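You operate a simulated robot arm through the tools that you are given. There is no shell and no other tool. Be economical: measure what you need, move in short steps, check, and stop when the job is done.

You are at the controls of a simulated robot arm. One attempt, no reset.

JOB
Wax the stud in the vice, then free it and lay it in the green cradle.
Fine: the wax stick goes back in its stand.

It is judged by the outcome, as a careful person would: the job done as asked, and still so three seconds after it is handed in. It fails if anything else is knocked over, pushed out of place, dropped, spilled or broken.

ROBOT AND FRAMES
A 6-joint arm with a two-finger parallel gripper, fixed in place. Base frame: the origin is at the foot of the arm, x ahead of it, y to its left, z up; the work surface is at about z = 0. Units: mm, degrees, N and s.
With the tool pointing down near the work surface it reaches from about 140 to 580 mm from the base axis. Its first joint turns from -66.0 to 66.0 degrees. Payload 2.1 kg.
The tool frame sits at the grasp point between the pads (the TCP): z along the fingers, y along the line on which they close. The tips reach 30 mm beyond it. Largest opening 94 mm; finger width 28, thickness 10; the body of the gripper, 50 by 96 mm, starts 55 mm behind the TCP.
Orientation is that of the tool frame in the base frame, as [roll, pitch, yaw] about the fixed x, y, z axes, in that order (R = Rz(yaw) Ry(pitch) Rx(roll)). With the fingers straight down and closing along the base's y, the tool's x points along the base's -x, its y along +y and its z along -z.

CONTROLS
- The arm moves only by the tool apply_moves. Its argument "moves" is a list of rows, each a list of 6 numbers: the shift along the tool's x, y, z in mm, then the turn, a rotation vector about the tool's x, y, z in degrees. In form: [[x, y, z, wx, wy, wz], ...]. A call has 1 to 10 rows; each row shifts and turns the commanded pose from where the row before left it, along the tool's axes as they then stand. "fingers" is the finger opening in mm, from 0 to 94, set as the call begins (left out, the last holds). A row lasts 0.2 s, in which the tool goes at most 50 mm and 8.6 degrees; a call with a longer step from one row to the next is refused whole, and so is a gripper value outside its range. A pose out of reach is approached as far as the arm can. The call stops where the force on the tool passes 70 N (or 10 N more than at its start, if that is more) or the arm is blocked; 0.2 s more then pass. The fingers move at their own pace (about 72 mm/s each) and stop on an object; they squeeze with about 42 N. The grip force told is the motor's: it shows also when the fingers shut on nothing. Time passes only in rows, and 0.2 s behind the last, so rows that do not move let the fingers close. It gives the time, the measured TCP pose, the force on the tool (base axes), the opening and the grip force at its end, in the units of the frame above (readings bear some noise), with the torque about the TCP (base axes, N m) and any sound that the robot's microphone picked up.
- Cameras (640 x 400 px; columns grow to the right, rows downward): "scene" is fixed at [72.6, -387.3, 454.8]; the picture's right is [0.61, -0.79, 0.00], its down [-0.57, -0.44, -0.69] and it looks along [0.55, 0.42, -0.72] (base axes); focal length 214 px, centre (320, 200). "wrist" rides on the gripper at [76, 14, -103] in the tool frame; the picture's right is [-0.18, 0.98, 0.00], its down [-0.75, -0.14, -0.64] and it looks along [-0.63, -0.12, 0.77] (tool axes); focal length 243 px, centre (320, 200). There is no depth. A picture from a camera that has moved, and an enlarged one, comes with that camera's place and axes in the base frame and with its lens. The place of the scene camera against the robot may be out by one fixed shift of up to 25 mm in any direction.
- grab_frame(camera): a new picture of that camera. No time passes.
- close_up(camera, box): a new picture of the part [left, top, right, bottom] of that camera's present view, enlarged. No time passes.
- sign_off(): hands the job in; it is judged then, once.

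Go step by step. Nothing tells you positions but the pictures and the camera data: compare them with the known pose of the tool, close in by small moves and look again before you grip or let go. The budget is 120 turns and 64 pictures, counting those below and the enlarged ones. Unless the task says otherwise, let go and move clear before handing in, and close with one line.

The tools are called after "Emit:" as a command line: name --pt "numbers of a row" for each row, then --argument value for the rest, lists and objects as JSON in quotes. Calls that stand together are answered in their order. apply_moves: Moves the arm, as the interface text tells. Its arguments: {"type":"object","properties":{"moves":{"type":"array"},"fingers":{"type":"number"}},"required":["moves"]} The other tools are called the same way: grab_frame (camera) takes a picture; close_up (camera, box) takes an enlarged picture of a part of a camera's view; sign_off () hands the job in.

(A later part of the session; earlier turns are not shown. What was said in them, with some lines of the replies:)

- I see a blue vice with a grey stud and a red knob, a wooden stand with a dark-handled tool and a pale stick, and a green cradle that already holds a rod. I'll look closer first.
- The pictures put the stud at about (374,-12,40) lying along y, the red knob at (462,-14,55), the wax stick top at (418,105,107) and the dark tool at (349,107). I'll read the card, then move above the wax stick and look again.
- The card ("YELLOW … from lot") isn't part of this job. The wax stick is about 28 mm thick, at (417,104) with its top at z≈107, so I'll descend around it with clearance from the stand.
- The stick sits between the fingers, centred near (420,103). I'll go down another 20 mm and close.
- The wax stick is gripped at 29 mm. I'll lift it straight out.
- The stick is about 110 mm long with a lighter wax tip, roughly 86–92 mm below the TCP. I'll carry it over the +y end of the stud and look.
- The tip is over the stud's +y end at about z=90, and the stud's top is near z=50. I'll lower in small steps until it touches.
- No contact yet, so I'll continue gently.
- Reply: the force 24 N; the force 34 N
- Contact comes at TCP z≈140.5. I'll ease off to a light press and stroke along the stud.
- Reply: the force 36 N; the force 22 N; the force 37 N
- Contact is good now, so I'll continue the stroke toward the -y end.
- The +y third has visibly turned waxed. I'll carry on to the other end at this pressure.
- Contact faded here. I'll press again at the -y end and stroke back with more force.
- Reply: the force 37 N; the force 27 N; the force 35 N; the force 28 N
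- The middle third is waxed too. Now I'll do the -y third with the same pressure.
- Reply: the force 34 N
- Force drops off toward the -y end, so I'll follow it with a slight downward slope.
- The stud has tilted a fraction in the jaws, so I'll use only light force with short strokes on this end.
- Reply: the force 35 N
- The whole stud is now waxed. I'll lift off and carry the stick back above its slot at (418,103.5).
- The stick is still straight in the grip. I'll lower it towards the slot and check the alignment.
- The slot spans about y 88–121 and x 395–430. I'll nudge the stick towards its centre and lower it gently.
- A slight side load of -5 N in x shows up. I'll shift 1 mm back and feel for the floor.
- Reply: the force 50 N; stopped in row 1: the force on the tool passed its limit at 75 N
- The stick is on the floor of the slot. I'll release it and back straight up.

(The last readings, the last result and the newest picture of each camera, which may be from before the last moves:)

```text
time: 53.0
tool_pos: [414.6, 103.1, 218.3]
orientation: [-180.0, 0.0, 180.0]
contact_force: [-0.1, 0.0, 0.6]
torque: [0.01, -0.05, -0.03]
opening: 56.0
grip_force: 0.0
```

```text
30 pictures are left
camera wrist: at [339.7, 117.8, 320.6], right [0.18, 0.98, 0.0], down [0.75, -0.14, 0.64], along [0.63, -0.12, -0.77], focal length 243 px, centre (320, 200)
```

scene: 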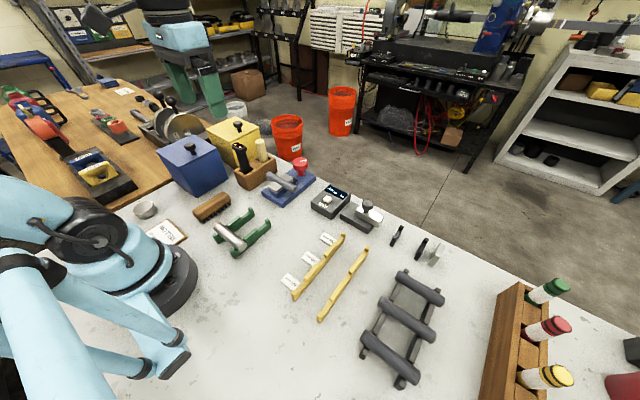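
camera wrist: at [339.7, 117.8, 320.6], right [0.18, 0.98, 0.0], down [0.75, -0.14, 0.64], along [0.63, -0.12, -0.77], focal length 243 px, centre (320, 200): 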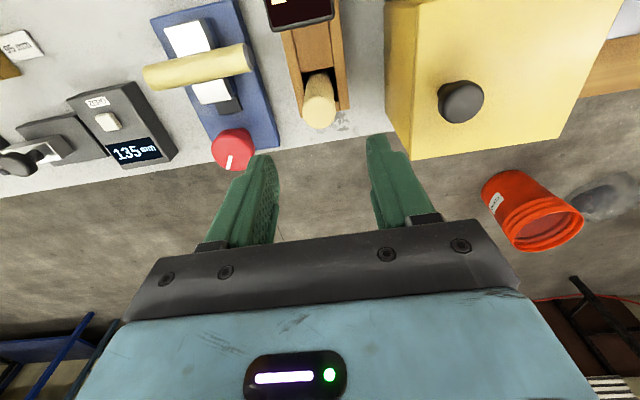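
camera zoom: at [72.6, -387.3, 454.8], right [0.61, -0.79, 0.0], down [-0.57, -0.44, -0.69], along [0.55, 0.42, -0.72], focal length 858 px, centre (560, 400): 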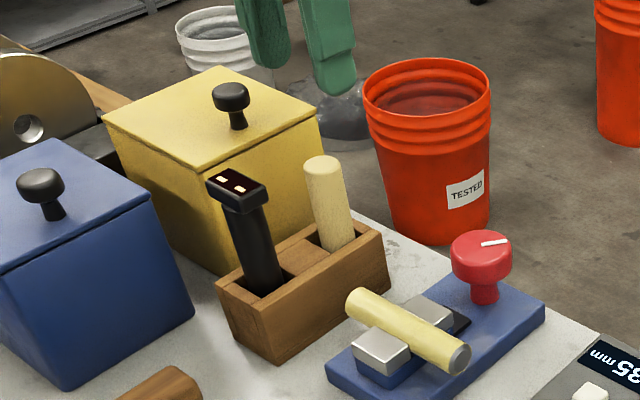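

The wax stick is back in its stand. Next is the red knob at about (460,-13.5), head top z≈57 and about 47 mm wide, so I'll move over it and check.

Emit:
apply_moves --pt "-15 -39 0 0 0 0" --pt "-15 -39 0 0 0 0" --pt "-15 -39.5 0 0 0 0" --pt "0 0 40 0 0 0" --pt "0 0 35 0 0 0" --pt "0 0 0 0 0 0" --fingers 75

Emit:
grab_frame --camera "wrist"

Emit:
close_up --camera "scene" --box '[240, 120, 368, 200]'

```text
time: 54.4
tool_pos: [460.6, -14.9, 141.2]
orientation: [-180.0, -0.1, -179.9]
contact_force: [-0.6, 0.1, -0.9]
torque: [0.0, -0.02, -0.03]
opening: 75.0
grip_force: 0.1
```

```text
29 pictures are left
camera wrist: at [384.3, 0.7, 245.2], right [0.18, 0.98, 0.0], down [0.75, -0.14, 0.64], along [0.63, -0.12, -0.77], focal length 243 px, centre (320, 200)
```

wrist: 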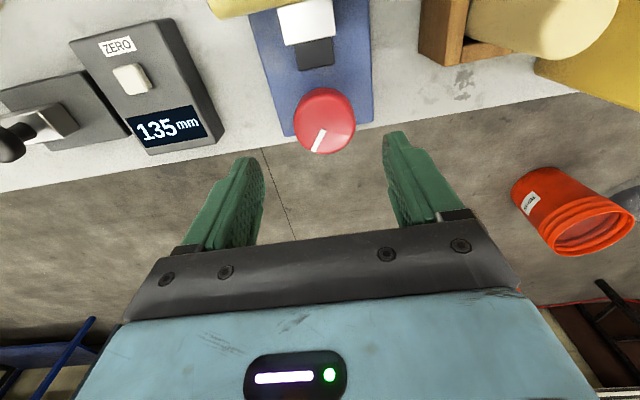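

```text
5.00 times, centred on (304, 160) of scene
camera zoom: at [72.6, -387.3, 454.8], right [0.61, -0.79, 0.0], down [-0.57, -0.44, -0.69], along [0.55, 0.42, -0.72], focal length 1072 px, centre (400, 400)
```

zoom: 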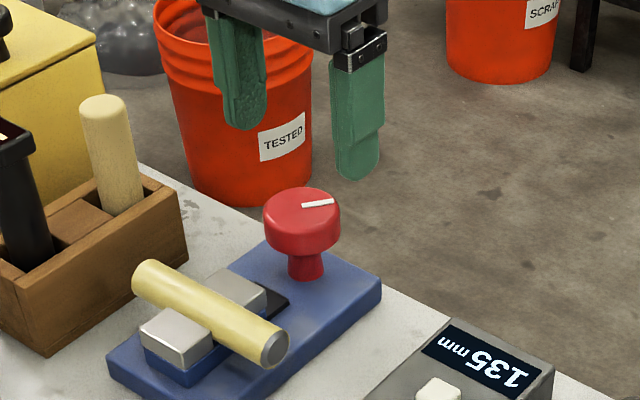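

Emit:
apply_moves --pt "3 3.5 20 0 0 0" --pt "0 0 25 0 0 0" --pt "0 0 0 0 0 0"

Emit:
grab_frame --camera "wrist"

Emit:
close_up --camera "scene" --box '[240, 120, 368, 200]'

```text
time: 55.2
tool_pos: [458.1, -10.5, 97.5]
orientation: [180.0, 0.0, 180.0]
contact_force: [0.1, 0.1, 0.1]
torque: [0.0, -0.02, -0.02]
opening: 74.7
grip_force: 0.1
```

```text
27 pictures are left
camera wrist: at [380.9, 4.1, 200.9], right [0.18, 0.98, 0.0], down [0.75, -0.14, 0.64], along [0.63, -0.12, -0.77], focal length 243 px, centre (320, 200)
```

wrist: 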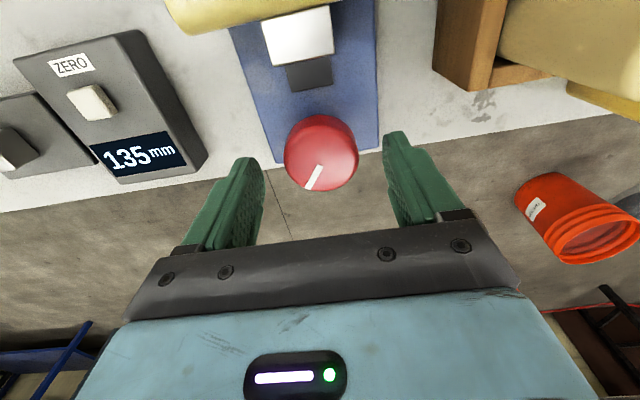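

```text
5.00 times, centred on (304, 160) of scene
camera zoom: at [72.6, -387.3, 454.8], right [0.61, -0.79, 0.0], down [-0.57, -0.44, -0.69], along [0.55, 0.42, -0.72], focal length 1072 px, centre (400, 400)
```

zoom: 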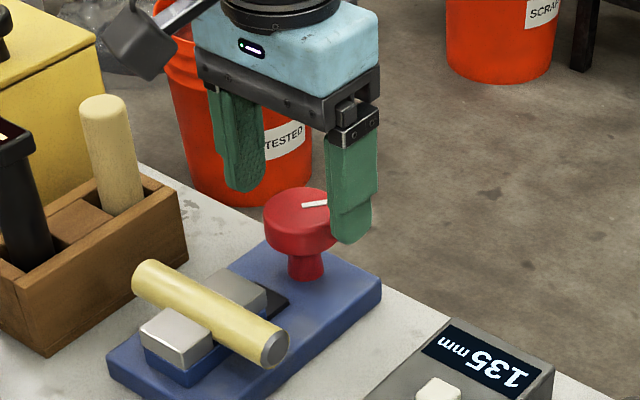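

The knob is centred at (458,-10.7), right between the fingers. I'll descend to z≈63 and grip it.

Emit:
apply_moves --pt "0 0 15 0 0 0" --pt "0 0 12 0 0 0" --pt "0 0 7 0 0 0" --pt "0 0 0 0 0 0"

Emit:
apply_moves --pt "0 0 0 0 0 0" --pt "0 0 0 0 0 0" --pt "0 0 0 0 0 0" --fingers 30

Emit:
close_up --camera "scene" --box '[240, 120, 368, 200]'

```text
time: 56.2
tool_pos: [458.5, -11.2, 64.0]
orientation: [180.0, -0.1, 180.0]
contact_force: [0.1, -0.5, -0.6]
torque: [0.01, -0.01, -0.03]
opening: 75.1
grip_force: 0.0
```

```text
time: 57.0
tool_pos: [458.0, -10.8, 64.2]
orientation: [-179.9, 0.0, -180.0]
contact_force: [-0.1, 1.2, -2.2]
torque: [-0.01, 0.06, 0.0]
opening: 47.3
grip_force: 44.4
```

```text
5.00 times, centred on (304, 160) of scene
camera zoom: at [72.6, -387.3, 454.8], right [0.61, -0.79, 0.0], down [-0.57, -0.44, -0.69], along [0.55, 0.42, -0.72], focal length 1072 px, centre (400, 400)
```

zoom: 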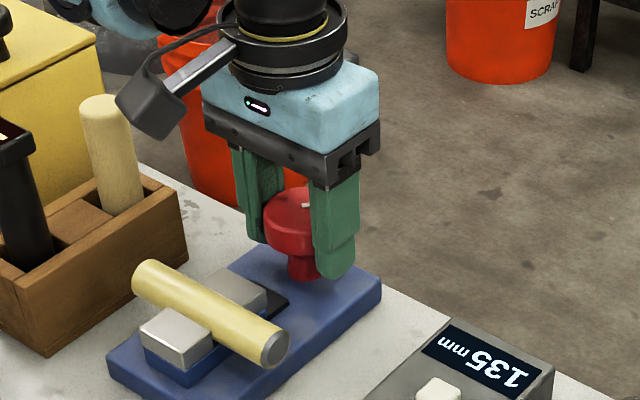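

The knob is gripped at 47 mm. I'll turn it anticlockwise seen from above (tool wz negative) and watch torque and jaws.

Emit:
apply_moves --pt "0 0 0 0 0 -5" --pt "0 0 0 0 0 -5" --pt "0 0 0 0 0 -5" --pt "0 0 0 0 0 0"

Emit:
apply_moves --pt "0 0 0 0 0 -7" --pt "0 0 0 0 0 -7" --pt "0 0 0 0 0 -7" --pt "0 0 0 0 0 0"

Emit:
close_up --camera "scene" --box '[240, 120, 368, 200]'

```text
time: 58.0
tool_pos: [457.2, -11.8, 63.7]
orientation: [-179.9, -0.1, -165.0]
contact_force: [11.0, -2.4, 3.0]
torque: [0.08, 0.85, 0.0]
opening: 47.5
grip_force: 44.5
```

```text
time: 59.0
tool_pos: [459.2, -11.1, 63.8]
orientation: [-179.8, 0.1, -144.0]
contact_force: [20.1, -14.0, 6.3]
torque: [0.39, 0.24, -0.06]
opening: 47.2
grip_force: 45.1
```

```text
5.00 times, centred on (304, 160) of scene
camera zoom: at [72.5, -387.3, 454.8], right [0.61, -0.79, 0.0], down [-0.57, -0.44, -0.69], along [0.55, 0.42, -0.72], focal length 1072 px, centre (400, 400)
```

zoom: 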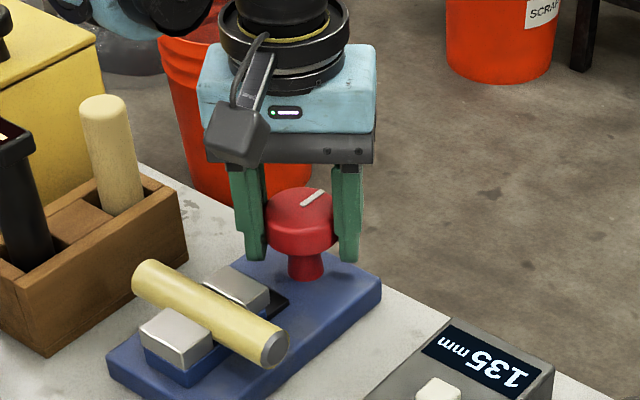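

The knob turns freely; its mark has moved 36°. I'll continue, with a small centring correction.

Emit:
apply_moves --pt "-0.5 -1.3 0 0 0 -7" --pt "0 0 0 0 0 -7" --pt "0 0 0 0 0 -7" --pt "0 0 0 0 0 -7" --pt "0 0 0 0 0 0"

Emit:
close_up --camera "scene" --box '[240, 120, 368, 200]'

```text
time: 60.2
tool_pos: [458.8, -12.0, 63.8]
orientation: [-179.8, 0.0, -115.9]
contact_force: [15.1, -22.3, 14.9]
torque: [0.57, -0.27, -0.03]
opening: 47.5
grip_force: 44.8
```

```text
5.00 times, centred on (304, 160) of scene
camera zoom: at [72.5, -387.3, 454.8], right [0.61, -0.79, 0.0], down [-0.57, -0.44, -0.69], along [0.55, 0.42, -0.72], focal length 1072 px, centre (400, 400)
```

zoom: 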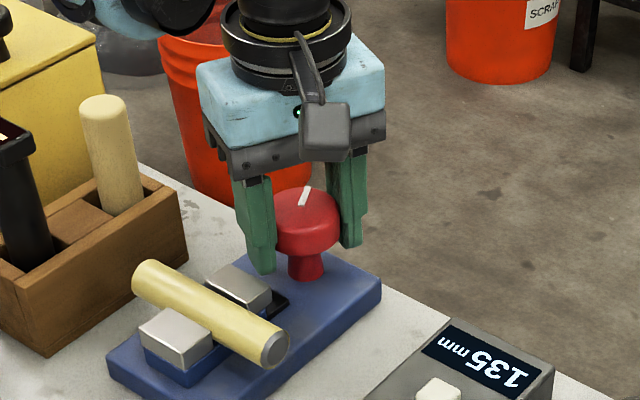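

The far jaw is opening away from the stud, and the stud stays put on its seat. I'll turn a bit further.

Emit:
apply_moves --pt "0.7 -1.2 0 0 0 -7" --pt "0 0 0 0 0 -7" --pt "0 0 0 0 0 -7" --pt "0 0 0 0 0 -5" --pt "0 0 0 0 0 0"

Emit:
close_up --camera "scene" --box '[240, 150, 320, 200]'

```text
time: 61.4
tool_pos: [459.8, -13.1, 63.8]
orientation: [-179.8, -0.1, -89.9]
contact_force: [20.8, -11.5, 3.4]
torque: [-0.49, 0.16, -0.09]
opening: 47.6
grip_force: 44.6
```

```text
8.00 times, centred on (280, 175) of scene
camera zoom: at [72.6, -387.3, 454.8], right [0.61, -0.79, 0.0], down [-0.57, -0.44, -0.69], along [0.55, 0.42, -0.72], focal length 1716 px, centre (640, 400)
```

zoom: 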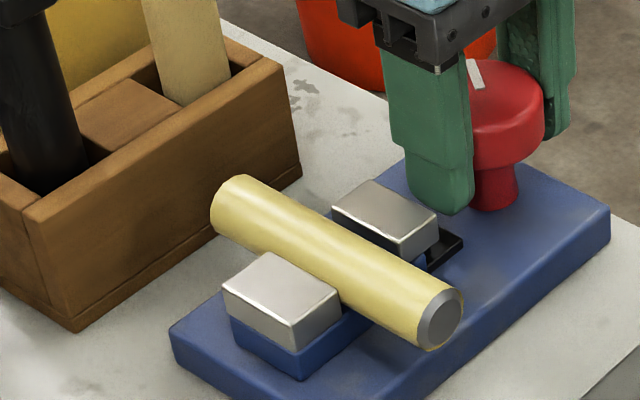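

The jaw is open enough and the stud lies free on its seat. I'll release the knob, rise, and turn the wrist so the fingers close along x for the stud.

Emit:
apply_moves --pt "0 0 0 0 0 0" --pt "0 0 0 0 0 0" --fingers 60

Emit:
apply_moves --pt "0 0 -20 0 0 0" --pt "0 0 -40 0 0 0" --pt "0 0 -45 0 0 0" --pt "0 0 -45 0 0 0" --pt "0 0 0 0 0 0"

Emit:
grab_frame --camera "wrist"

Emit:
close_up --camera "scene" --box '[240, 130, 336, 190]'

```text
time: 62.0
tool_pos: [458.0, -11.4, 63.7]
orientation: [180.0, 0.0, -90.1]
contact_force: [0.1, -0.3, 0.4]
torque: [0.0, -0.03, 0.0]
opening: 59.9
grip_force: 0.1
```

```text
time: 63.2
tool_pos: [458.4, -11.6, 214.7]
orientation: [179.9, 0.0, -90.0]
contact_force: [-0.5, 0.2, 0.0]
torque: [-0.02, 0.02, 0.01]
opening: 60.1
grip_force: 0.0
```

```text
21 pictures are left
camera wrist: at [443.5, -89.1, 317.8], right [-0.98, 0.18, 0.0], down [0.14, 0.75, 0.64], along [0.12, 0.63, -0.77], focal length 243 px, centre (320, 200)
```

wrist: 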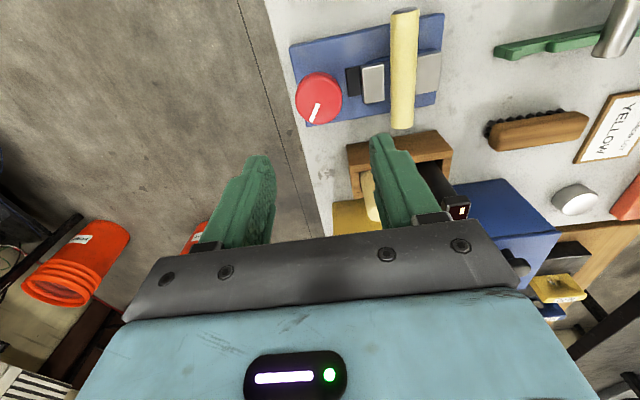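

```text
6.67 times, centred on (288, 160) of scene
camera zoom: at [72.6, -387.3, 454.8], right [0.61, -0.79, 0.0], down [-0.57, -0.44, -0.69], along [0.55, 0.42, -0.72], focal length 1430 px, centre (533, 467)
```

zoom: 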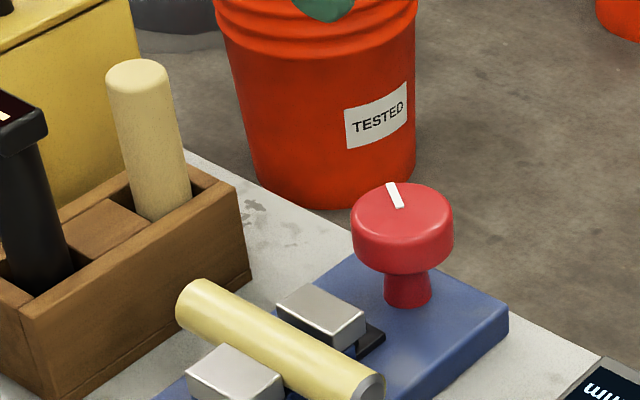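

The stud axis is at x≈372 spanning y −65 to 42, the jaws span y −28 to 9, and the cradle's empty slot is near x≈238, y≈−47 with rails about 64 mm apart. The fingers must end up between the rails, so I'll first slide the stud 14 mm toward −y in the open vice and then regrip nearer its middle. I'm moving above the −y end now.

Emit:
apply_moves --pt "11 29 0 0 0 0" --pt "11.5 29 0 0 0 0" --pt "12 28 0 0 0 0" --pt "0 0 45 0 0 0" --pt "0 0 45 0 0 0" --pt "0 0 0 0 0 0" --fingers 46

Emit:
grab_frame --camera "wrist"

Emit:
close_up --camera "scene" --box '[240, 130, 336, 190]'

```text
time: 64.6
tool_pos: [372.5, -47.9, 123.6]
orientation: [179.9, -0.1, -90.0]
contact_force: [-0.2, 0.4, 0.2]
torque: [-0.02, -0.04, -0.06]
opening: 46.1
grip_force: 0.1
```

```text
19 pictures are left
camera wrist: at [358.4, -123.8, 226.0], right [-0.98, 0.18, 0.0], down [0.14, 0.75, 0.64], along [0.12, 0.63, -0.77], focal length 243 px, centre (320, 200)
```

wrist: 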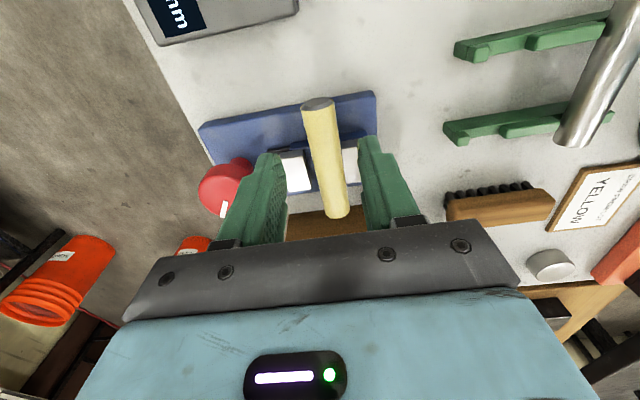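

```text
6.67 times, centred on (288, 160) of scene
camera zoom: at [72.6, -387.3, 454.8], right [0.61, -0.79, 0.0], down [-0.57, -0.44, -0.69], along [0.55, 0.42, -0.72], focal length 1430 px, centre (533, 467)
```

zoom: 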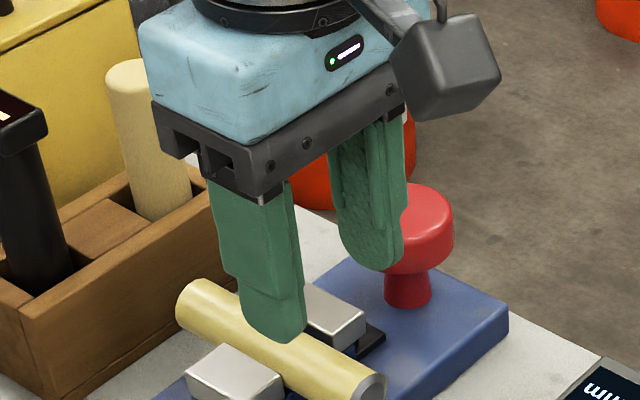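

The fingers straddle the stud correctly. I'll descend to about z=54 in guarded steps.

Emit:
apply_moves --pt "-1.5 1 25 0 0 0" --pt "0 0 25 0 0 0" --pt "0 0 10 0 0 0" --pt "0 0 5 0 0 0" --pt "0 0 4 0 0 0" --pt "0 0 0 0 0 0"

Emit:
close_up --camera "scene" --box '[240, 140, 336, 200]'

```text
time: 66.0
tool_pos: [371.5, -44.8, 53.6]
orientation: [-180.0, 0.0, -90.0]
contact_force: [-0.4, 0.2, 0.1]
torque: [-0.01, -0.04, 0.02]
opening: 46.0
grip_force: 0.0
```

```text
6.67 times, centred on (288, 170) of scene
camera zoom: at [72.6, -387.3, 454.8], right [0.61, -0.79, 0.0], down [-0.57, -0.44, -0.69], along [0.55, 0.42, -0.72], focal length 1430 px, centre (533, 400)
```

zoom: 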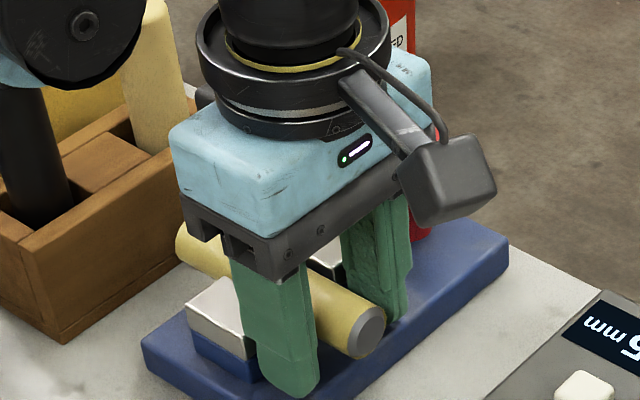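

Emit:
apply_moves --pt "0 0 0 0 0 0" --pt "0 0 0 0 0 0" --pt "0 0 0 0 0 0" --fingers 8

Emit:
apply_moves --pt "2 0 -0.5 0 0 0" --pt "3 0 0 0 0 0" --pt "3 0 0 0 0 0" --pt "0 0 0 0 0 0"

Emit:
close_up --camera "scene" --box '[240, 140, 336, 200]'

```text
time: 66.8
tool_pos: [372.2, -45.4, 54.6]
orientation: [179.9, 0.0, -90.0]
contact_force: [-1.0, -0.6, 16.4]
torque: [0.23, 0.03, -0.01]
opening: 23.6
grip_force: 42.0
```

```text
time: 67.8
tool_pos: [372.5, -51.7, 54.9]
orientation: [-179.9, 0.2, -90.1]
contact_force: [-0.4, 14.3, 38.3]
torque: [1.16, -0.02, -0.04]
opening: 22.6
grip_force: 41.6
```

```text
6.67 times, centred on (288, 170) of scene
camera zoom: at [72.4, -387.3, 454.9], right [0.61, -0.79, 0.0], down [-0.57, -0.44, -0.69], along [0.55, 0.42, -0.72], focal length 1430 px, centre (533, 400)
```

zoom: 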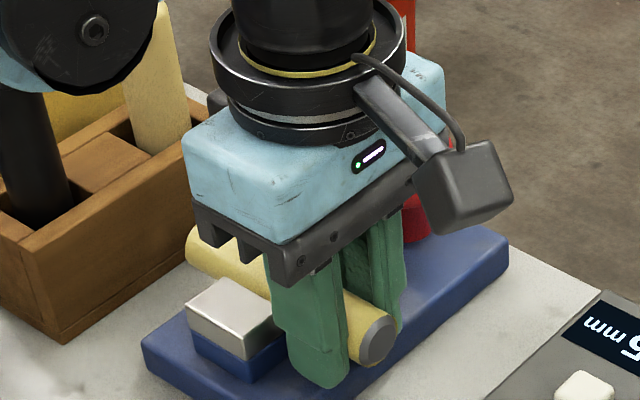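

The stud slid along with the fingers, but there is upward load. I'll ease up a bit and slide a few mm more.

Emit:
apply_moves --pt "0 0 -1 0 0 0" --pt "0 0 0 0 0 0"

Emit:
apply_moves --pt "2 0 -0.3 0 0 0" --pt "3 0 0 0 0 0" --pt "2 0 0 0 0 0" --pt "0 0 0 0 0 0"

```text
time: 68.4
tool_pos: [371.8, -55.0, 55.8]
orientation: [180.0, -0.2, -90.1]
contact_force: [-0.5, 0.5, 0.4]
torque: [-0.11, -0.03, -0.01]
opening: 23.0
grip_force: 42.2
```

```text
time: 69.4
tool_pos: [370.6, -60.0, 57.1]
orientation: [-180.0, 0.0, -89.9]
contact_force: [-0.2, 0.6, 0.4]
torque: [-0.08, -0.03, -0.01]
opening: 23.0
grip_force: 42.1
```

The stud is now shifted about 15 mm. I'll come back 2 mm for balance, lower it onto the seat and regrip closer to the jaws.

Emit:
apply_moves --pt "-2 0 0.5 0 0 0" --pt "0 0 0.8 0 0 0" --pt "0 0 0 0 0 0"

Emit:
close_up --camera "scene" --box '[240, 140, 336, 200]'

```text
time: 70.2
tool_pos: [372.8, -58.9, 55.5]
orientation: [179.9, 0.1, -90.0]
contact_force: [-4.0, -4.0, 27.3]
torque: [0.72, 0.06, 0.15]
opening: 22.7
grip_force: 42.1
```

```text
6.67 times, centred on (288, 170) of scene
camera zoom: at [72.5, -387.3, 454.8], right [0.61, -0.79, 0.0], down [-0.57, -0.44, -0.69], along [0.55, 0.42, -0.72], focal length 1430 px, centre (533, 400)
```

zoom: 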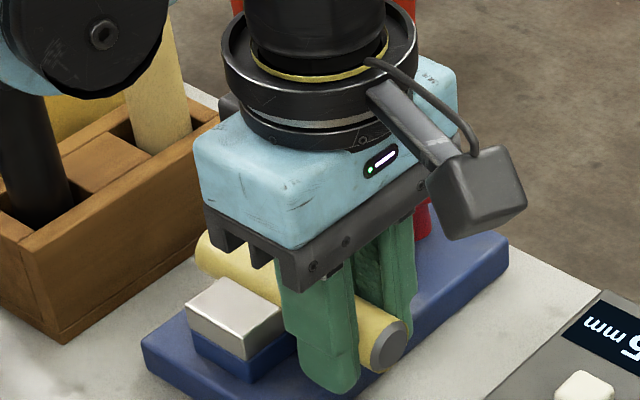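

The stud's end has moved about 13 mm. I'll release, shift the fingers +13 mm in y and regrip.

Emit:
apply_moves --pt "0 0 -0.5 0 0 0" --pt "0 0 0 0 0 0" --fingers 32

Emit:
close_up --camera "scene" --box '[240, 140, 336, 200]'

```text
time: 70.8
tool_pos: [373.1, -59.1, 56.7]
orientation: [-179.9, 0.0, -89.9]
contact_force: [0.6, 0.2, 0.6]
torque: [-0.02, 0.05, 0.01]
opening: 32.1
grip_force: 0.1
```

```text
6.67 times, centred on (288, 170) of scene
camera zoom: at [72.6, -387.3, 454.8], right [0.61, -0.79, 0.0], down [-0.57, -0.44, -0.69], along [0.55, 0.42, -0.72], focal length 1430 px, centre (533, 400)
```

zoom: 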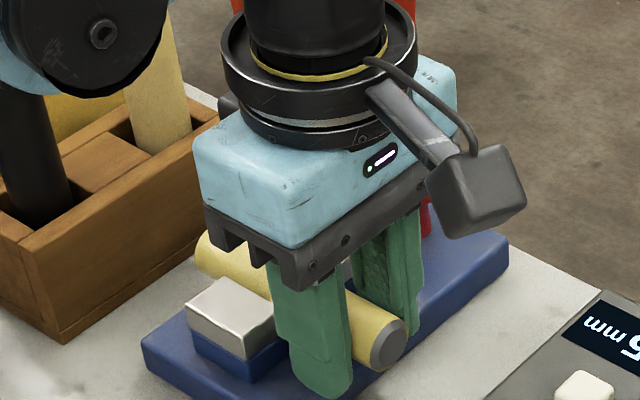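

The stud stayed on the seat. Regripping at y≈−45.5.

Emit:
apply_moves --pt "-5 0 0 0 0 0" --pt "-5 0 0 0 0 0" --pt "-3.3 0 0 0 0 0" --pt "0 0 0 0 0 0"

Emit:
apply_moves --pt "0 0 0 0 0 0" --pt "0 0 0 0 0 0" --pt "0 0 0 0 0 0" --fingers 8

Emit:
apply_moves --pt "0 0 -3 0 0 0" --pt "0 0 -5 0 0 0" --pt "0 0 0 0 0 0"

Emit:
close_up --camera "scene" --box '[240, 140, 336, 200]'

```text
time: 71.8
tool_pos: [372.7, -44.4, 55.7]
orientation: [179.9, -0.1, -90.0]
contact_force: [0.1, -0.5, 0.2]
torque: [0.01, -0.01, 0.0]
opening: 32.0
grip_force: 0.0
```

```text
time: 72.6
tool_pos: [371.4, -45.2, 55.5]
orientation: [179.9, 0.0, -90.1]
contact_force: [-2.2, 0.4, 9.9]
torque: [0.16, 0.03, 0.06]
opening: 22.9
grip_force: 41.7
```

```text
time: 73.4
tool_pos: [371.5, -44.6, 64.0]
orientation: [180.0, 0.0, -90.0]
contact_force: [0.5, -0.2, -3.3]
torque: [-0.07, -0.04, 0.01]
opening: 23.1
grip_force: 41.8
```

```text
6.67 times, centred on (288, 170) of scene
camera zoom: at [72.6, -387.3, 454.8], right [0.61, -0.79, 0.0], down [-0.57, -0.44, -0.69], along [0.55, 0.42, -0.72], focal length 1430 px, centre (533, 400)
```

zoom: 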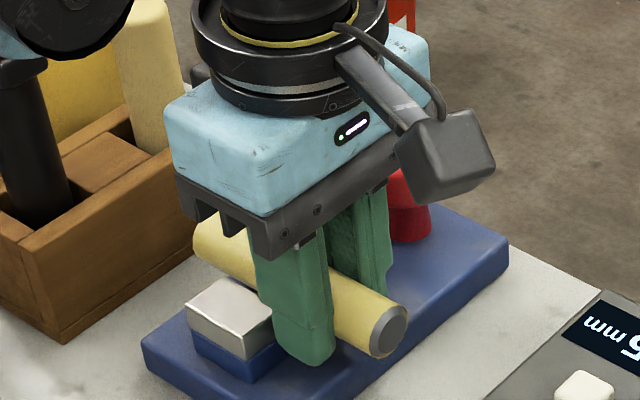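

The stud is lifted cleanly (about 3 N, its centre about 22 mm to +y of the grip). I'll raise it, carry it to the cradle and turn 5° to match the cradle's angle.

Emit:
apply_moves --pt "0 0 -20 0 0 0" --pt "0 0 -30 0 0 0" --pt "0 0 -30 0 0 0" --pt "0 25 0 0 0 0" --pt "0 30 0 0 0 0" --pt "4 30 0 0 0 0" --pt "4 30 0 0 0 0" --pt "4 19 0 0 0 0" --pt "0 0 0 0 0 -5.3" --pt "0 0 0 0 0 0"

Emit:
grab_frame --camera "wrist"

Emit:
close_up --camera "scene" --box '[200, 180, 296, 240]'

```text
time: 75.6
tool_pos: [237.1, -56.0, 143.8]
orientation: [-180.0, 0.0, -84.8]
contact_force: [1.0, -0.3, -3.5]
torque: [-0.07, 0.01, 0.01]
opening: 22.9
grip_force: 41.7
```

```text
12 pictures are left
camera wrist: at [230.2, -133.5, 246.7], right [-1.0, 0.09, 0.0], down [0.07, 0.76, 0.64], along [0.06, 0.64, -0.77], focal length 243 px, centre (320, 200)
```

wrist: 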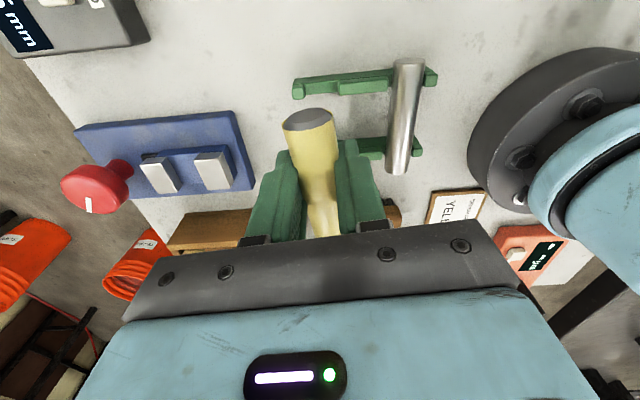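

```text
6.67 times, centred on (248, 210) of scene
camera zoom: at [72.6, -387.3, 454.8], right [0.61, -0.79, 0.0], down [-0.57, -0.44, -0.69], along [0.55, 0.42, -0.72], focal length 1430 px, centre (800, 133)
```

zoom: 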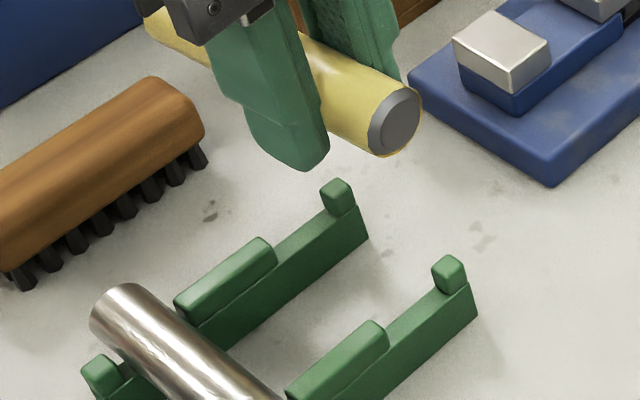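

From the wrist view the cradle is nearly square to the base (about 1.5°). Its rails are at y≈−73 and −10, and the free slot is centred at x≈234. I'll correct the yaw and position, then lower part-way and look.

Emit:
apply_moves --pt "-7.2 2.4 0 0 0 0" --pt "0 0 0 0 0 3.8" --pt "0 0 25 0 0 0" --pt "0 0 25 0 0 0" --pt "0 0 10 0 0 0" --pt "0 0 0 0 0 0"

Emit:
grab_frame --camera "wrist"

Emit:
close_up --camera "scene" --box '[200, 180, 296, 240]'

```text
time: 77.0
tool_pos: [234.5, -50.0, 84.6]
orientation: [-180.0, 0.0, -88.5]
contact_force: [0.6, -0.7, -3.7]
torque: [-0.04, 0.0, 0.04]
opening: 22.9
grip_force: 42.1
```

```text
10 pictures are left
camera wrist: at [221.8, -126.0, 186.6], right [-0.99, 0.16, 0.0], down [0.12, 0.76, 0.64], along [0.1, 0.63, -0.77], focal length 243 px, centre (320, 200)
```

wrist: 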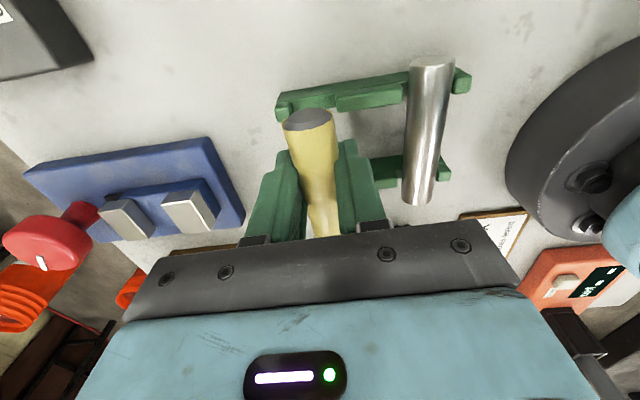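

```text
6.67 times, centred on (248, 210) of scene
camera zoom: at [72.6, -387.3, 454.8], right [0.61, -0.79, 0.0], down [-0.57, -0.44, -0.69], along [0.55, 0.42, -0.72], focal length 1430 px, centre (800, 133)
```

zoom: 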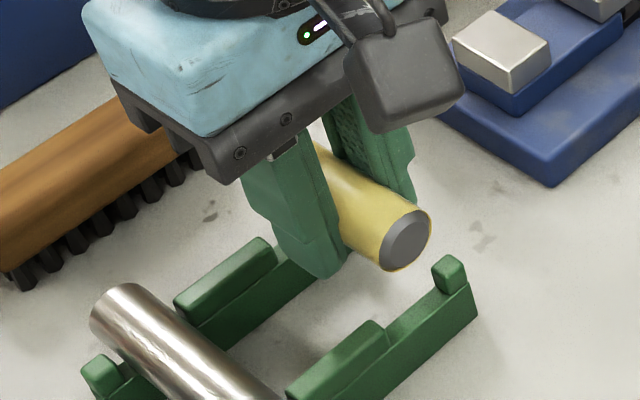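

The stud lines up in x with the slot (about 220–250). I'll shift 3.5 mm to −y so the fingers clear the rail, then lower with force watch.

Emit:
apply_moves --pt "3.5 0 10 0 0 0" --pt "0 0 10 0 0 0" --pt "0 0 6 0 0 0" --pt "0 0 0 0 0 0"

Emit:
close_up --camera "scene" --box '[200, 180, 296, 240]'

```text
time: 78.0
tool_pos: [235.0, -54.3, 57.9]
orientation: [180.0, 0.1, -88.5]
contact_force: [1.0, 0.5, -3.7]
torque: [-0.07, 0.04, -0.02]
opening: 22.7
grip_force: 41.8
```

```text
6.67 times, centred on (248, 210) of scene
camera zoom: at [72.6, -387.3, 454.8], right [0.61, -0.79, 0.0], down [-0.57, -0.44, -0.69], along [0.55, 0.42, -0.72], focal length 1430 px, centre (800, 133)
```

zoom: 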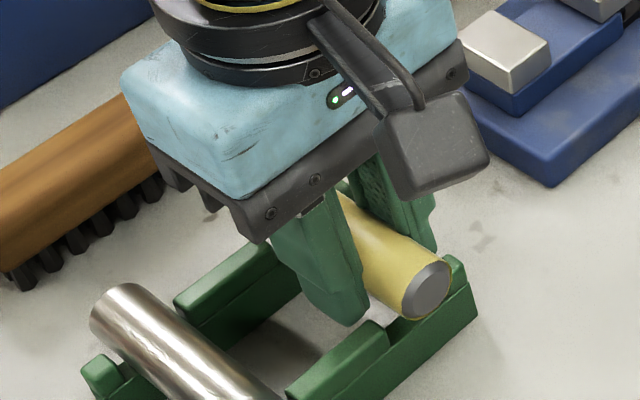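

The stud end hangs over the rail slot, with the finger just inside the rail. I'll lower to contact.

Emit:
apply_moves --pt "0 0 3 0 0 0" --pt "0 0 2 0 0 0" --pt "0 0 0 0 0 0"

Emit:
apply_moves --pt "0 0 2 0 0 0" --pt "0 0 0 0 0 0"

Emit:
apply_moves --pt "0 0 2 0 0 0" --pt "0 0 0 0 0 0"

```text
time: 78.8
tool_pos: [235.7, -52.6, 53.7]
orientation: [-180.0, 0.0, -88.6]
contact_force: [0.4, 0.0, -3.5]
torque: [-0.07, 0.05, -0.02]
opening: 23.0
grip_force: 41.3
```

```text
time: 79.4
tool_pos: [235.6, -52.9, 51.2]
orientation: [-180.0, 0.0, -88.6]
contact_force: [-0.1, -0.2, -4.3]
torque: [-0.08, -0.02, 0.0]
opening: 22.6
grip_force: 41.8
```

```text
time: 80.0
tool_pos: [233.6, -53.5, 48.4]
orientation: [180.0, 0.0, -88.6]
contact_force: [1.1, -0.5, -3.8]
torque: [-0.08, -0.02, -0.03]
opening: 22.9
grip_force: 41.8
```

Emit:
apply_moves --pt "0 0 2 0 0 0" --pt "0 0 0 0 0 0"

Emit:
apply_moves --pt "0 0 1.5 0 0 0" --pt "0 0 0 0 0 0"

Emit:
close_up --camera "scene" --box '[200, 180, 296, 240]'

```text
time: 80.6
tool_pos: [234.5, -52.9, 46.7]
orientation: [180.0, 0.1, -88.4]
contact_force: [0.9, 0.9, -3.4]
torque: [-0.02, -0.01, 0.0]
opening: 22.6
grip_force: 42.4
```

```text
time: 81.2
tool_pos: [234.7, -54.1, 46.5]
orientation: [180.0, 0.0, -88.5]
contact_force: [-0.5, 1.4, -3.9]
torque: [-0.07, 0.0, -0.04]
opening: 22.7
grip_force: 41.5
```

```text
6.67 times, centred on (248, 210) of scene
camera zoom: at [72.6, -387.3, 454.8], right [0.61, -0.79, 0.0], down [-0.57, -0.44, -0.69], along [0.55, 0.42, -0.72], focal length 1430 px, centre (800, 133)
```

zoom: 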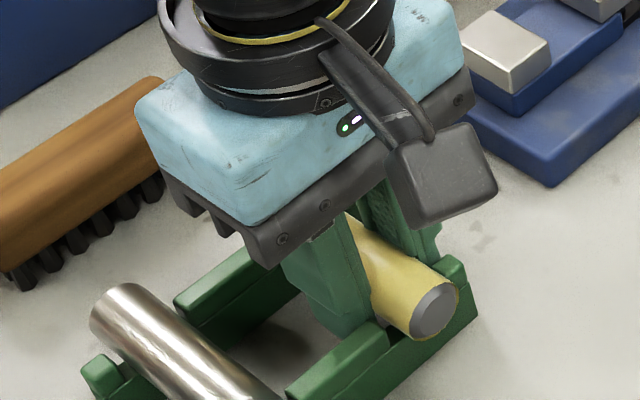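

Nearly seated. A few more 1 mm steps.

Emit:
apply_moves --pt "0 0 1 0 0 0" --pt "0 0 0 0 0 0"

Emit:
apply_moves --pt "0 0 1 0 0 0" --pt "0 0 0 0 0 0"

Emit:
apply_moves --pt "0 0 1 0 0 0" --pt "0 0 0 0 0 0"

```text
time: 81.8
tool_pos: [234.5, -53.1, 44.0]
orientation: [-180.0, 0.1, -88.5]
contact_force: [-0.3, -0.8, -3.0]
torque: [-0.06, 0.01, 0.01]
opening: 22.7
grip_force: 41.6
```

```text
time: 82.4
tool_pos: [236.9, -53.8, 42.4]
orientation: [-180.0, 0.0, -88.6]
contact_force: [1.5, 1.6, -2.7]
torque: [-0.04, 0.0, 0.0]
opening: 23.0
grip_force: 41.9
```

```text
time: 83.0
tool_pos: [235.1, -53.6, 43.7]
orientation: [179.9, 0.0, -88.5]
contact_force: [-5.7, -1.1, 68.7]
torque: [0.12, 0.11, -0.03]
opening: 23.3
grip_force: 41.6
```

It's firmly seated. I'll back off 1 mm, release, and rise.

Emit:
apply_moves --pt "0 0 -1 0 0 0" --pt "0 0 0 0 0 0"

Emit:
apply_moves --pt "0 0 0 0 0 0" --pt "0 0 0 0 0 0" --fingers 34

Emit:
close_up --camera "scene" --box '[200, 180, 296, 240]'

```text
time: 83.6
tool_pos: [235.9, -52.3, 43.3]
orientation: [179.9, 0.0, -88.5]
contact_force: [-0.6, -0.3, -3.5]
torque: [-0.07, 0.0, -0.02]
opening: 22.9
grip_force: 42.4
```

```text
time: 84.2
tool_pos: [235.5, -54.9, 44.0]
orientation: [-179.9, 0.0, -88.4]
contact_force: [-0.3, -0.3, 0.7]
torque: [0.03, 0.01, 0.03]
opening: 33.9
grip_force: 0.1
```

```text
6.67 times, centred on (248, 210) of scene
camera zoom: at [72.6, -387.3, 454.8], right [0.61, -0.79, 0.0], down [-0.57, -0.44, -0.69], along [0.55, 0.42, -0.72], focal length 1430 px, centre (800, 133)
```

zoom: 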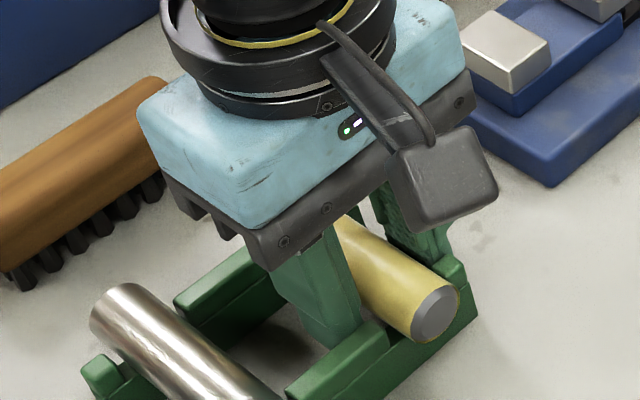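

It's seated on both rails, but the −y end is only flush with the rail. I'll regrip 11 mm closer to the middle and slide it 11 mm so it lies centred.

Emit:
apply_moves --pt "-4 0 0 0 0 0" --pt "-4 0 0 0 0 0" --pt "-3 0 0 0 0 0" --pt "0 0 0 0 0 0"

Emit:
apply_moves --pt "0 0 0 0 0 0" --pt "0 0 0 0 0 0" --pt "0 0 0 0 0 0" --fingers 8

Emit:
apply_moves --pt "0 0 -1.5 0 0 0" --pt "0 0 -0.5 0 0 0" --pt "3 0 0 0 0 0" --pt "4 0 0 0 0 0" --pt "4 0 0 0 0 0" --pt "0 0 0 0 0 0"

```text
time: 85.2
tool_pos: [234.6, -42.6, 42.6]
orientation: [-180.0, 0.0, -88.5]
contact_force: [-0.5, 0.9, 0.1]
torque: [0.0, 0.0, -0.03]
opening: 34.2
grip_force: 0.1
```

```text
time: 86.0
tool_pos: [234.1, -42.1, 44.3]
orientation: [180.0, 0.1, -88.5]
contact_force: [0.7, 1.9, 1.8]
torque: [-0.16, -0.05, 0.02]
opening: 22.6
grip_force: 42.0
```

```text
time: 87.4
tool_pos: [234.9, -54.3, 46.7]
orientation: [-180.0, -0.1, -88.5]
contact_force: [-0.1, 0.9, -0.2]
torque: [0.02, 0.0, -0.01]
opening: 22.9
grip_force: 42.2
```

Emit:
close_up --camera "scene" --box '[200, 180, 296, 240]'

```text
6.67 times, centred on (248, 210) of scene
camera zoom: at [72.6, -387.3, 454.8], right [0.61, -0.79, 0.0], down [-0.57, -0.44, -0.69], along [0.55, 0.42, -0.72], focal length 1430 px, centre (800, 133)
```

zoom: 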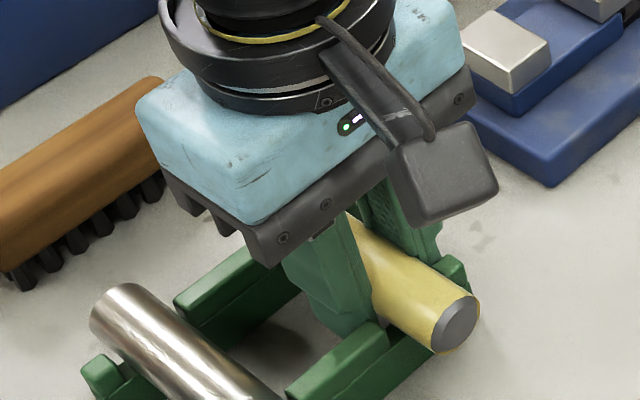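

The stud now overhangs both rails. I'll lower, release and rise.

Emit:
apply_moves --pt "0 0 1 0 0 0" --pt "0 0 0.5 0 0 0" --pt "0 0 0 0 0 0"

Emit:
apply_moves --pt "0 0 0 0 0 0" --pt "0 0 0 0 0 0" --fingers 34

Emit:
apply_moves --pt "0 0 -10 0 0 0" --pt "0 0 -25 0 0 0" --pt "0 0 -40 0 0 0" --pt "0 0 -40 0 0 0" --pt "0 0 -40 0 0 0" --pt "0 0 0 0 0 0"

Emit:
close_up --camera "scene" --box '[200, 180, 296, 240]'

Emit:
grab_frame --camera "wrist"

Emit:
grab_frame --camera "scene"

```text
time: 88.2
tool_pos: [234.4, -53.3, 43.4]
orientation: [-180.0, 0.1, -88.5]
contact_force: [0.4, 1.9, -0.6]
torque: [-0.01, 0.04, -0.09]
opening: 22.6
grip_force: 41.7
```

```text
time: 88.8
tool_pos: [235.5, -54.2, 44.6]
orientation: [180.0, 0.0, -88.5]
contact_force: [4.7, 5.6, 0.8]
torque: [0.06, -0.07, -0.06]
opening: 31.3
grip_force: 0.1
```

```text
time: 90.2
tool_pos: [235.8, -52.7, 199.9]
orientation: [180.0, 0.0, -88.4]
contact_force: [0.7, 0.7, 0.4]
torque: [0.01, 0.02, 0.02]
opening: 34.0
grip_force: 0.1
```

```text
6.67 times, centred on (248, 210) of scene
camera zoom: at [72.6, -387.3, 454.8], right [0.61, -0.79, 0.0], down [-0.57, -0.44, -0.69], along [0.55, 0.42, -0.72], focal length 1430 px, centre (800, 133)
```

zoom: 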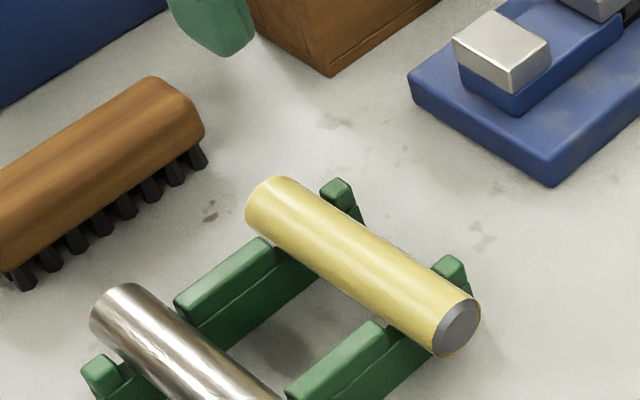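

```text
3 pictures are left
camera wrist: at [222.8, -129.4, 302.3], right [-0.99, 0.16, 0.0], down [0.12, 0.76, 0.64], along [0.1, 0.63, -0.77], focal length 243 px, centre (320, 200)
```

wrist: 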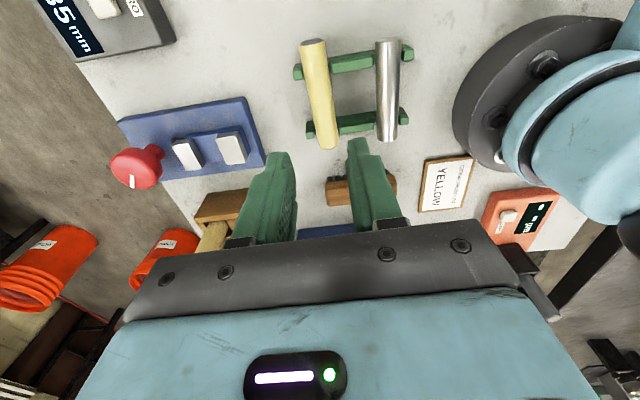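

```text
2 pictures are left
```

scene: 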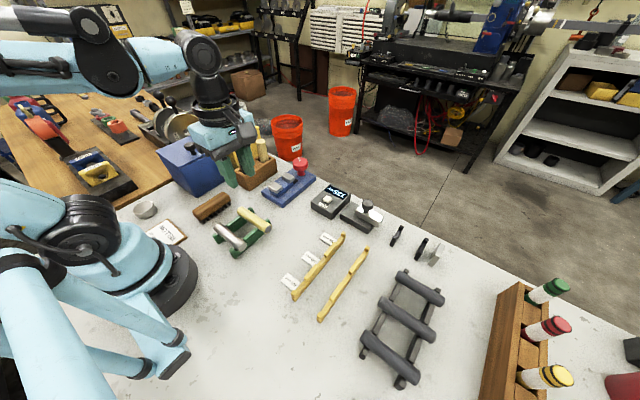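

The waxed stud lies centred in the cradle's free slot, the wax stick is back in its stand, and nothing else has moved. The gripper is clear, so I'm handing in.

Emit:
sign_off

```text
The job is handed in.
```

The stud is waxed along its full length, freed from the vice and lying in the green cradle, and the wax stick is back in its stand.
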